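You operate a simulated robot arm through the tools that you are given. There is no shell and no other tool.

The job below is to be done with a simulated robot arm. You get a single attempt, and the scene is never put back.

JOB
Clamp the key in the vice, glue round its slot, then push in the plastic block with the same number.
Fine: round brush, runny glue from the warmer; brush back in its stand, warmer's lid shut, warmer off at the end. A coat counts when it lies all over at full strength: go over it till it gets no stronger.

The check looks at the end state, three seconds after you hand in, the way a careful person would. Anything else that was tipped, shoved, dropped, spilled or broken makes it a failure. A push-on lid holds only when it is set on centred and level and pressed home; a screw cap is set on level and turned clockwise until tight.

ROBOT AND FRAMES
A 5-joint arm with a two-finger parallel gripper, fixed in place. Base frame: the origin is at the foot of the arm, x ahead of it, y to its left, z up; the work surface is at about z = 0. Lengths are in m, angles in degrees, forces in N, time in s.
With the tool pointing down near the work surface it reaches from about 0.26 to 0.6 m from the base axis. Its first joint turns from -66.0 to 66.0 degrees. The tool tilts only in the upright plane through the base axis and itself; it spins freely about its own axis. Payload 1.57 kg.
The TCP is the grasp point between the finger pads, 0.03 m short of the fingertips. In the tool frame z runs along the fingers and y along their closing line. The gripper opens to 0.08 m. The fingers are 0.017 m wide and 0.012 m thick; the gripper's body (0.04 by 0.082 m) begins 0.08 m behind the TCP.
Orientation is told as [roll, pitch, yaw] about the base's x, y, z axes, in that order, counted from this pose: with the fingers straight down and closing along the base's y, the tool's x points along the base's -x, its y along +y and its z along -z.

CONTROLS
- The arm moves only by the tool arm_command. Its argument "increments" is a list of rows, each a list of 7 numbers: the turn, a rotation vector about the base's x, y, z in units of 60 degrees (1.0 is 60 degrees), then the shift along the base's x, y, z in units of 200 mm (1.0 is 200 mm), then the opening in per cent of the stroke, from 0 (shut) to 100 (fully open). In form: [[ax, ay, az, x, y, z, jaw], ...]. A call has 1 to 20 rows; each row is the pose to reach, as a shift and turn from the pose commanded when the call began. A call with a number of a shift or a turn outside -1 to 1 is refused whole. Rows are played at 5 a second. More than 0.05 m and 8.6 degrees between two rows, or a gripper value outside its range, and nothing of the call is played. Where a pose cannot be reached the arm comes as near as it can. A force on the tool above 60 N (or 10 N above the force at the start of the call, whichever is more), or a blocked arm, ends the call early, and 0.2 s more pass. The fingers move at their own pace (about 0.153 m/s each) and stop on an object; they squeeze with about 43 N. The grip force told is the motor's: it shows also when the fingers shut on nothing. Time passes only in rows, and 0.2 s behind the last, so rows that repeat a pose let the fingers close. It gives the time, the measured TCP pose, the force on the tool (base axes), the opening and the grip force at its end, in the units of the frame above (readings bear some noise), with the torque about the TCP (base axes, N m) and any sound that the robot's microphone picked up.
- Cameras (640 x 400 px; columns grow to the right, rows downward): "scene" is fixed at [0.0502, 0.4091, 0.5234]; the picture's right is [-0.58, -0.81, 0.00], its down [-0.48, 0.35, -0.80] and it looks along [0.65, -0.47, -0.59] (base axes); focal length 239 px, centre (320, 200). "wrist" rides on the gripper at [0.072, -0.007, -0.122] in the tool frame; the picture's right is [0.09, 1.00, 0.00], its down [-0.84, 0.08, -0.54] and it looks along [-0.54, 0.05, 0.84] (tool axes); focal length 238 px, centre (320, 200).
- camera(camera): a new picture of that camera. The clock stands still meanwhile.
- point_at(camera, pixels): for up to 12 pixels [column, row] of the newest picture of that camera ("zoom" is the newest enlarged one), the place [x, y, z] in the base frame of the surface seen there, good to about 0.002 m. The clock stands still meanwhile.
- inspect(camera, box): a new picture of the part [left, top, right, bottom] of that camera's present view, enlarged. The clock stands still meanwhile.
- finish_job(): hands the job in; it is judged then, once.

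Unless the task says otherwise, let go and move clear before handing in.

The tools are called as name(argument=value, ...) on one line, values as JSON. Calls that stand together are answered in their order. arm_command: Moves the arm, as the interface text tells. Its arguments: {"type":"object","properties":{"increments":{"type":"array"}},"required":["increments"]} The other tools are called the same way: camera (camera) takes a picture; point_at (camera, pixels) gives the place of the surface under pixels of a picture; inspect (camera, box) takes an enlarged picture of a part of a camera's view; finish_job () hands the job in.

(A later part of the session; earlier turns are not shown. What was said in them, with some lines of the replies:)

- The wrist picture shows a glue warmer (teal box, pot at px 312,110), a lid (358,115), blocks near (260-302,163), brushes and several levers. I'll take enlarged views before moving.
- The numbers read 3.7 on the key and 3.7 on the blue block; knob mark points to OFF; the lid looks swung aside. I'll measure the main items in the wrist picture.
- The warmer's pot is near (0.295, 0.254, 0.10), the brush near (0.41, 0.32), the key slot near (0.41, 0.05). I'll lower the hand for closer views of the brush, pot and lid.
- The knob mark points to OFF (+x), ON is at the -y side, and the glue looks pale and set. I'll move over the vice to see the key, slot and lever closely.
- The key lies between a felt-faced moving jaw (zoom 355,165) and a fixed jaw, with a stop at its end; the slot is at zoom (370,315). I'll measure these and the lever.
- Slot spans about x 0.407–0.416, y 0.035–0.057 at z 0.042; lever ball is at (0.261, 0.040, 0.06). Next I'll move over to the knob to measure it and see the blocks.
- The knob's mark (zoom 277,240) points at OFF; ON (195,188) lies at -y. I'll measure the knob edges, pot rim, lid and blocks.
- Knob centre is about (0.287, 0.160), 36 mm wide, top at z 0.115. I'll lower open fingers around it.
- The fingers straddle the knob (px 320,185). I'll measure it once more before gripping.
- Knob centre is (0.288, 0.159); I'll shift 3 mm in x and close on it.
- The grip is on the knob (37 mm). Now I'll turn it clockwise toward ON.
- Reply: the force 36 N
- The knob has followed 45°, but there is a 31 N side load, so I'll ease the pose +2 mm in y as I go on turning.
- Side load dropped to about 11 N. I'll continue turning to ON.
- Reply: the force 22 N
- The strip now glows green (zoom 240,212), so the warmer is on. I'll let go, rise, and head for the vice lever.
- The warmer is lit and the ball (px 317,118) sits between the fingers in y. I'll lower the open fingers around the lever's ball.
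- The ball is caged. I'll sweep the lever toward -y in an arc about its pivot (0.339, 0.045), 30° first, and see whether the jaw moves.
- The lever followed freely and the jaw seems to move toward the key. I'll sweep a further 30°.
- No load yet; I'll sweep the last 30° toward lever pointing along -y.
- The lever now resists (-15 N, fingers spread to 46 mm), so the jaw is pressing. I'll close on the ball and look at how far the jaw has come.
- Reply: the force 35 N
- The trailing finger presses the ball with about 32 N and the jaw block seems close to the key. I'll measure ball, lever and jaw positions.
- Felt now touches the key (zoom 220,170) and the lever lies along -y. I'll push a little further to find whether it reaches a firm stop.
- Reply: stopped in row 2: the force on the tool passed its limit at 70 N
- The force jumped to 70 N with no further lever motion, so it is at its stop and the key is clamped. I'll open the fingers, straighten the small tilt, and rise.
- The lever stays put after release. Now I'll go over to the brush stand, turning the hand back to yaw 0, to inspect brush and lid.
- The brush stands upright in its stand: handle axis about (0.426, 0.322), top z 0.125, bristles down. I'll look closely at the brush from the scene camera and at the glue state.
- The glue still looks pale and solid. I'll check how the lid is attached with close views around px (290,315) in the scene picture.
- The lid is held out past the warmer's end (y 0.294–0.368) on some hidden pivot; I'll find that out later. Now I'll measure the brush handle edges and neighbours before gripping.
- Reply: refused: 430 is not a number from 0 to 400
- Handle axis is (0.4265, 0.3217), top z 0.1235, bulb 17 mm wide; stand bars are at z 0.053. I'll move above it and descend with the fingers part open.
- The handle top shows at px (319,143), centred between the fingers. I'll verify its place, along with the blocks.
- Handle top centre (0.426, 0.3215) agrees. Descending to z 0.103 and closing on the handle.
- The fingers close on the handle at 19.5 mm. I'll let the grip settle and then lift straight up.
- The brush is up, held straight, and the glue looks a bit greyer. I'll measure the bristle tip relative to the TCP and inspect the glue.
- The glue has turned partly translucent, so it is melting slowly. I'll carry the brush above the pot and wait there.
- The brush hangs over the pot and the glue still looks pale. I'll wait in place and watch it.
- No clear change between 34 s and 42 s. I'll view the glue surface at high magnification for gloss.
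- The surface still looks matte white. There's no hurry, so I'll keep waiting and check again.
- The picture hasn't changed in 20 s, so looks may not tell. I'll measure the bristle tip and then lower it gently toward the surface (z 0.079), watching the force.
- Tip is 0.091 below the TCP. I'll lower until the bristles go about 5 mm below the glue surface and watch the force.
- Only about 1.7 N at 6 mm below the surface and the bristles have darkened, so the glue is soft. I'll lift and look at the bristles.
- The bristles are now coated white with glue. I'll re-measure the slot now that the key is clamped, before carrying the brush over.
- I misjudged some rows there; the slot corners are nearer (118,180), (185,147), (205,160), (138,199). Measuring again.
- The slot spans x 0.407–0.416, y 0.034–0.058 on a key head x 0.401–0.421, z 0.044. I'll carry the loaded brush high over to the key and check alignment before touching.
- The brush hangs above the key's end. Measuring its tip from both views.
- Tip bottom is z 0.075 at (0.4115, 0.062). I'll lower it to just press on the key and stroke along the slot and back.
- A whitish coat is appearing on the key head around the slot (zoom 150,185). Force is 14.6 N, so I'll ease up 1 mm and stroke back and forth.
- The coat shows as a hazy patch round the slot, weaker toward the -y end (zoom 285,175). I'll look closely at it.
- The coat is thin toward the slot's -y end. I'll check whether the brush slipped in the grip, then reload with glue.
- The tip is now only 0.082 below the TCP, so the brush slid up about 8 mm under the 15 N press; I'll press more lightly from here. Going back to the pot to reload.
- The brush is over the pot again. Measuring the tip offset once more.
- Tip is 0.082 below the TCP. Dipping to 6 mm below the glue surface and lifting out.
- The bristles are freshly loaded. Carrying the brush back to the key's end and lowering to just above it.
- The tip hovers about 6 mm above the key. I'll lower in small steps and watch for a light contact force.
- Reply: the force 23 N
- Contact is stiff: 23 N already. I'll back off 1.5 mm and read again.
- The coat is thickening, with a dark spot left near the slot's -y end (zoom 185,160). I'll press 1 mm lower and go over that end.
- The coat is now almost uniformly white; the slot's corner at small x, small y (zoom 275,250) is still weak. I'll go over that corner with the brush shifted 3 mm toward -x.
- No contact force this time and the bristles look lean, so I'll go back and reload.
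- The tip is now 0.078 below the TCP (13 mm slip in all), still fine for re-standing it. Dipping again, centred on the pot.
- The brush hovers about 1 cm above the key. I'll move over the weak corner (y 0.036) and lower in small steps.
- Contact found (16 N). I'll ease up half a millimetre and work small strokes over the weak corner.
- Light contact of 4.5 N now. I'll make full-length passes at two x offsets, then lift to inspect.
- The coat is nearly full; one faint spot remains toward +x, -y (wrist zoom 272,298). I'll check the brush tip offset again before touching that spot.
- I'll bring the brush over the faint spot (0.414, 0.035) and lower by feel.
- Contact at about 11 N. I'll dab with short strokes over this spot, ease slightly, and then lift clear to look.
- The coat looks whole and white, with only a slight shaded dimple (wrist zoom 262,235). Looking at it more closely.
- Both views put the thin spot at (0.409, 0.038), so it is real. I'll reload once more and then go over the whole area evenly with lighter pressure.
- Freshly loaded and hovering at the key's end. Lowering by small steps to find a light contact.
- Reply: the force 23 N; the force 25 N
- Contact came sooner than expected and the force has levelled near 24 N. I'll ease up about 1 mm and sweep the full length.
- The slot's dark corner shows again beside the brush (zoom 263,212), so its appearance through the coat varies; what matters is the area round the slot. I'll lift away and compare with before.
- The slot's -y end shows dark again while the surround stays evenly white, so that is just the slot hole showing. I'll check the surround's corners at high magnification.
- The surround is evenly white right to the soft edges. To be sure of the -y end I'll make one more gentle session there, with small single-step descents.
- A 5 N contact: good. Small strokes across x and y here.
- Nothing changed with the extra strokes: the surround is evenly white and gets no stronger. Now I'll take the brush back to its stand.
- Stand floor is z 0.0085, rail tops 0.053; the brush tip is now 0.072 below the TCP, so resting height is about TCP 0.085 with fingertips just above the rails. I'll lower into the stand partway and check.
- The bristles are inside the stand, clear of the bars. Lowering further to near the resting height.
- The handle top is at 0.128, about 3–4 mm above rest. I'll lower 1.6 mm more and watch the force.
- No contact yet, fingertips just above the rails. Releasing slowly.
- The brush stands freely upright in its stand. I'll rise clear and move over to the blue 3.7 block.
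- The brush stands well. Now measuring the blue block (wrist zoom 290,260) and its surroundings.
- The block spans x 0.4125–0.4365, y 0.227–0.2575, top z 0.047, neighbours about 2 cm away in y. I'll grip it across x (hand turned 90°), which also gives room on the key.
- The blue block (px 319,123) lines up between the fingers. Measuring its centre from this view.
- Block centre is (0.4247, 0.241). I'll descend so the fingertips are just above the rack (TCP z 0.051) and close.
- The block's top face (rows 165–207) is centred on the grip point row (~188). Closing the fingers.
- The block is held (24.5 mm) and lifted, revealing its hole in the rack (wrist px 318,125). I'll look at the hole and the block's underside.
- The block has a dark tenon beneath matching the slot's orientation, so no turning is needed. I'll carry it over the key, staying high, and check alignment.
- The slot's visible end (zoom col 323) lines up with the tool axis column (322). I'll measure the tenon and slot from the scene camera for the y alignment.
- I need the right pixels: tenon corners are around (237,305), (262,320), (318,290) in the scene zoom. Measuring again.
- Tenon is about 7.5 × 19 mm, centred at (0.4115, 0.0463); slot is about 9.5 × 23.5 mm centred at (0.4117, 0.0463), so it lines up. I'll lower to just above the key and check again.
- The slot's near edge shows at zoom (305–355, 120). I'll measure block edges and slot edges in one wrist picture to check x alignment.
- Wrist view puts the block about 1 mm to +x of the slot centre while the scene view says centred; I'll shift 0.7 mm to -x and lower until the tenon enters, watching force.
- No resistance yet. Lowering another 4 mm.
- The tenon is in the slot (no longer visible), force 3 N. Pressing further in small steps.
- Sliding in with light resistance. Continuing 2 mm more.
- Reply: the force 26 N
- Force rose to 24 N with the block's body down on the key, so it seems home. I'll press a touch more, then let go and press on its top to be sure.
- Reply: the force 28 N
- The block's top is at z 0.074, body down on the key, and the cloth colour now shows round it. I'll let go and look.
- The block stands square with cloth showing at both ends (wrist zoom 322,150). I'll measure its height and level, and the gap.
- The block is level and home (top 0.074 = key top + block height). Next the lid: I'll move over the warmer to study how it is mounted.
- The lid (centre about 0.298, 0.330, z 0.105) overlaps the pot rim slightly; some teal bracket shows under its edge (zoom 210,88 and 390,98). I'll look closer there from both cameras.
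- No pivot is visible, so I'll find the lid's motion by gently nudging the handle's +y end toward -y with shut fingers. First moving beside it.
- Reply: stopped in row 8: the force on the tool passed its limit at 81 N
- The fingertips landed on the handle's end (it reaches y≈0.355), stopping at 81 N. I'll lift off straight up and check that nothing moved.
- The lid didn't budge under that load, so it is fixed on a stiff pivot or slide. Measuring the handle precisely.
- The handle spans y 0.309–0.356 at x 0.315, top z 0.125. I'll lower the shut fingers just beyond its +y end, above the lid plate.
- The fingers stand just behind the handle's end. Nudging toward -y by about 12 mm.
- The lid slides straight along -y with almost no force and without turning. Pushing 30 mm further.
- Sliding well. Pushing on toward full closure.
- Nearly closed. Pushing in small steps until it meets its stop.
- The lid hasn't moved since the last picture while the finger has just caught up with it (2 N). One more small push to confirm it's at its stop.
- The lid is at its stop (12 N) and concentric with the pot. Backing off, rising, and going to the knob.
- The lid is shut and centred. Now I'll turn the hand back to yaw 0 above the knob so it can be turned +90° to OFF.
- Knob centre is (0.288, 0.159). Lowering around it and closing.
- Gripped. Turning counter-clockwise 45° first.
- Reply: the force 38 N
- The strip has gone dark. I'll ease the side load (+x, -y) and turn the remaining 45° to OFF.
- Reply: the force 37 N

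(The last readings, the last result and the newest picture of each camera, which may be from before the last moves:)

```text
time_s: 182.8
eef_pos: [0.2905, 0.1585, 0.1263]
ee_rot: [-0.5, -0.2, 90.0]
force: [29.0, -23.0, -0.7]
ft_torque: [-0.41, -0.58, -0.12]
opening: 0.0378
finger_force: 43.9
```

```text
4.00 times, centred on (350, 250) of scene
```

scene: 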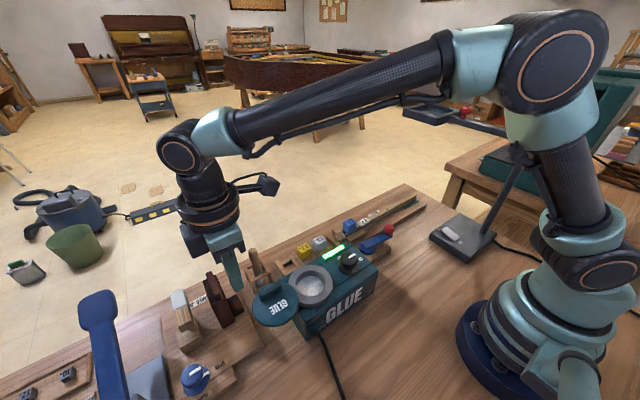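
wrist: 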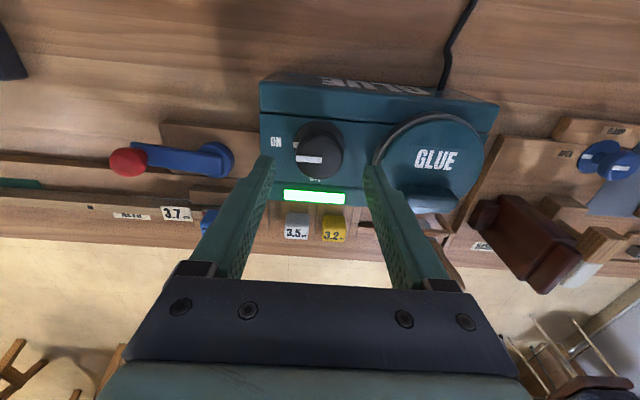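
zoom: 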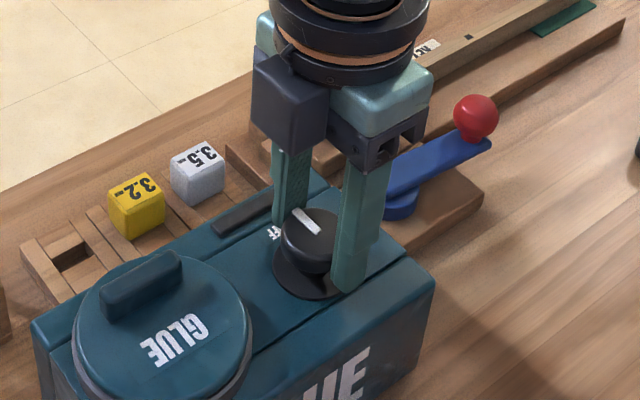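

The mark points to OFF and the strip is dark. Easing the load, letting go and rising.

arm_command(increments=[[0, 0, 0, 0.005, -0.004, 0, 40], [0, 0, 0, 0.005, -0.004, 0, 55], [0, 0, 0, 0.005, -0.004, 0, 65], [0, 0, 0, 0.005, -0.004, 0, 65], [0, 0, 0, 0.005, -0.004, 0.1, 65], [0, 0, 0, 0.005, -0.004, 0.3, 65], [0, 0, 0, 0.005, -0.004, 0.5, 65], [0, 0, 0, 0.005, -0.004, 0.7, 65], [0, 0, 0, 0.005, -0.004, 0.7, 65]])

camera(camera="scene")

inspect(camera="scene", box=[230, 225, 350, 325])

inspect(camera="scene", box=[310, 190, 430, 290])

camera(camera="wrist")

```text
time_s: 184.8
eef_pos: [0.2888, 0.1566, 0.2678]
ee_rot: [-0.3, -0.2, 89.9]
force: [-0.1, 0.3, 0.6]
ft_torque: [0.02, 0.03, -0.01]
opening: 0.052
finger_force: 0.1
```

```text
taken
```

scene: 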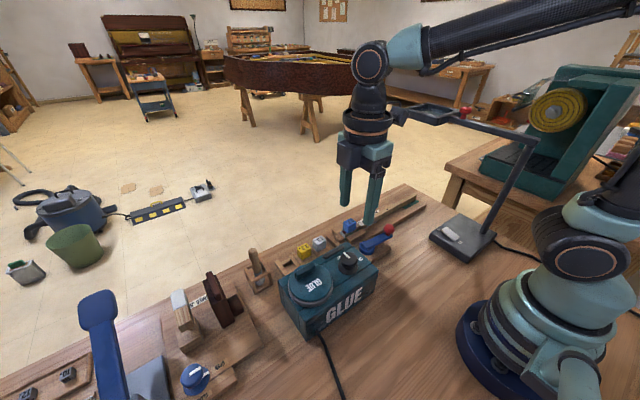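

```text
4.00 times, centred on (290, 275) of scene
```

zoom: 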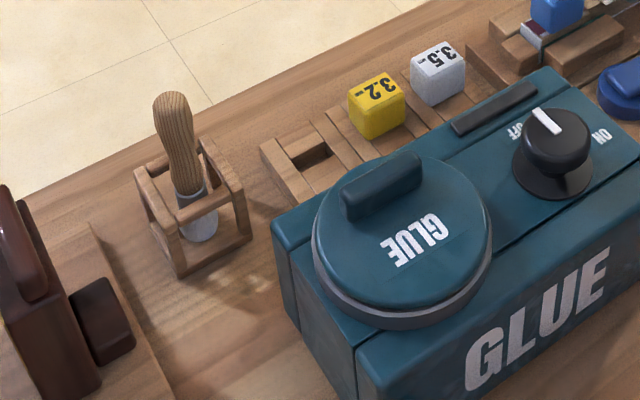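

```text
4.00 times, centred on (370, 240) of scene
```

zoom: 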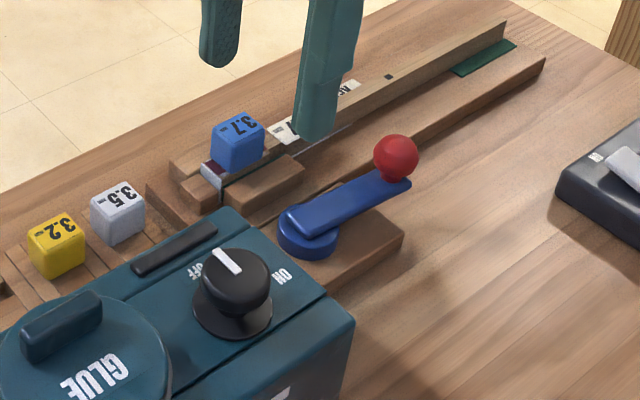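

```text
taken
```

wrist: 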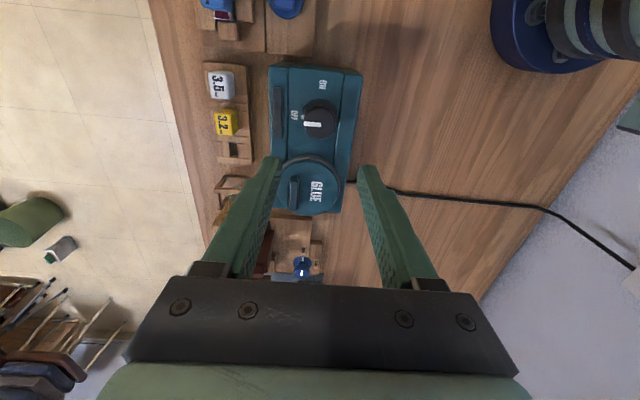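

Everything looks in place: mark at OFF, lid shut, brush in its stand. I'll do a last close check of the vice, block and lid.

inspect(camera="scene", box=[335, 212, 395, 252])

inspect(camera="scene", box=[342, 212, 370, 238])

inspect(camera="wrist", box=[250, 60, 370, 230])

```text
10.00 times, centred on (365, 232) of scene
```

zoom: 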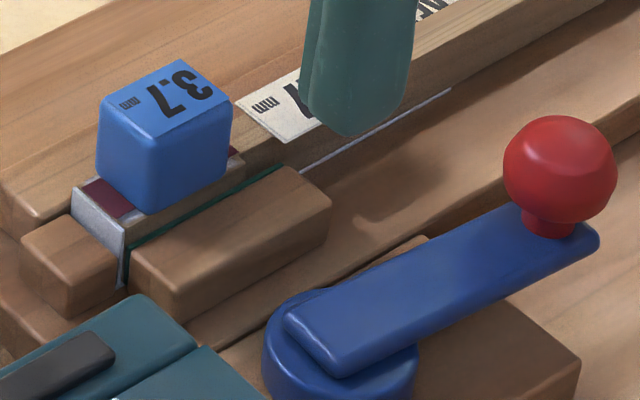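

```text
15.38 times, centred on (356, 225) of scene
```

zoom: 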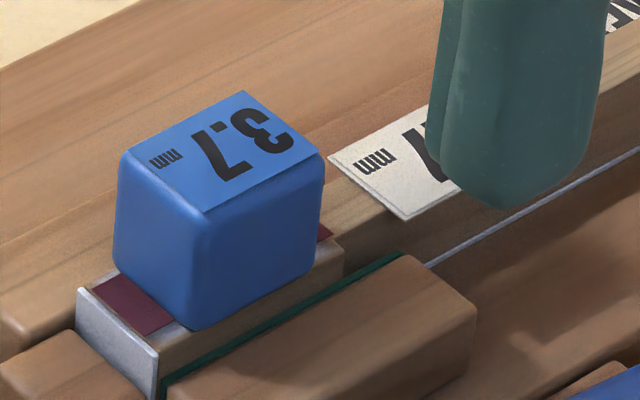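

```text
2.35 times, centred on (310, 145) of wrist
```

zoom: 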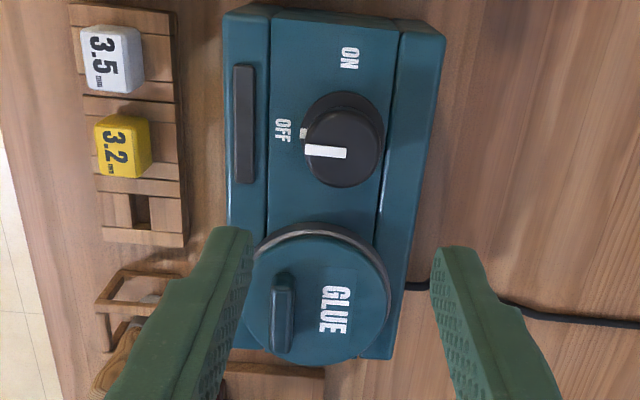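

The lever, block, knob and lid are all as they should be. I'll rise a little further clear and take one last look at the brush and lid.

arm_command(increments=[[0, 0, 0, 0, 0, 0.2, 65], [0, 0, 0, 0, 0, 0.4, 65], [0, 0, 0, 0, 0, 0.4, 65], [0, 0, 0, 0, 0, 0.4, 65]])

inspect(camera="scene", box=[235, 240, 295, 300])

inspect(camera="scene", box=[275, 245, 375, 325])

camera(camera="scene")

```text
time_s: 185.8
eef_pos: [0.2886, 0.1554, 0.3464]
ee_rot: [-0.3, -0.2, 90.0]
force: [0.2, -0.4, -0.3]
ft_torque: [-0.03, -0.01, 0.01]
opening: 0.0522
finger_force: 0.1
```

```text
6.67 times, centred on (265, 270) of scene
```

zoom: 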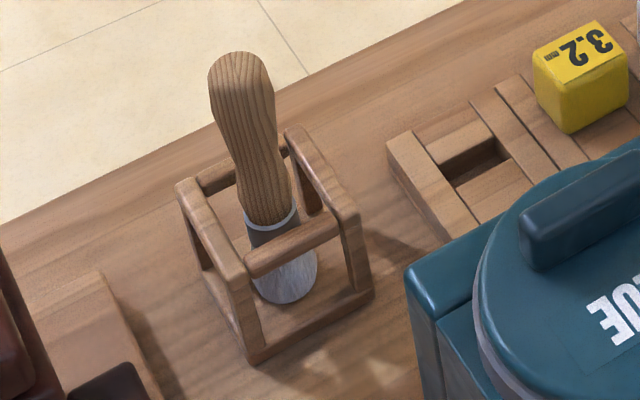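

```text
5.00 times, centred on (325, 285) of scene
```

zoom: 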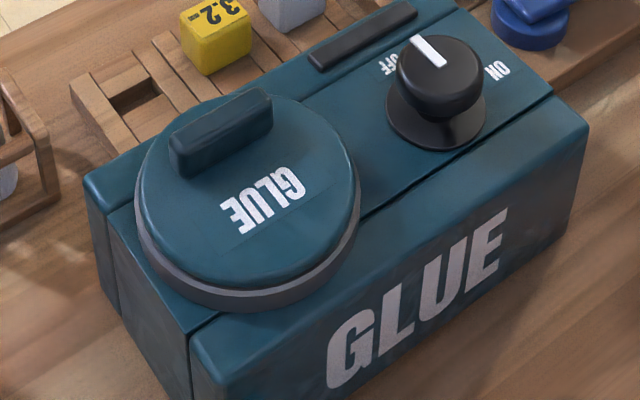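

```text
taken
```

scene: 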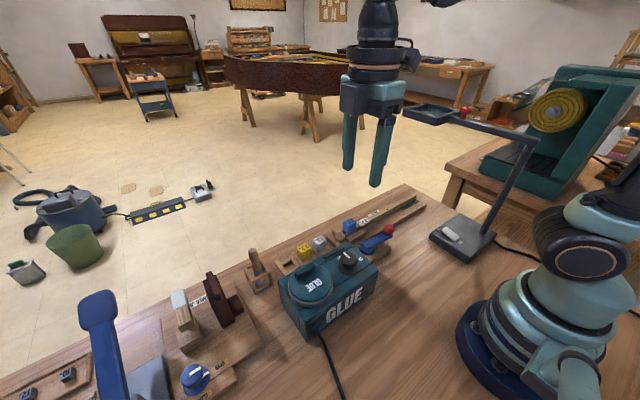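

The final pictures show the key clamped, the 3.7 block home, the brush upright in its stand, the lid shut over the pot and the knob at OFF with the strip dark. The arm is clear, so I'm handing in.

finish_job()

```text
The job is handed in.
```

The job is done and handed in. I don't have the check's result. At my last look, before handing in:

- **Key:** it is clamped in the vice, with the lever at its stop.
- **Glue:** I brushed round the slot with the round brush, using glue from the warmer, and reloaded it three times. The last pass made the coat no whiter. Two doubts remain. The glue never looked different after about 45 seconds of heating, so I took it as runny because the brush went in with almost no resistance. Part of the slot opening also still showed dark after the last pass, though the wood around it was evenly white.
- **Block:** the blue 3.7 block is pushed in. It sits level, down on the key.
- **Brush:** it is standing upright in its stand. It slid about 19 mm up in the grip while I was brushing, so I let it go just above its resting height.
- **Warmer:** the lid is shut over the pot at its stop, and the knob is at OFF with the light out.

While finding how the lid moves, I set the fingers down on its handle and the force reached 81 N before the arm stopped. The lid and warmer did not shift, and the lid then slid shut freely.
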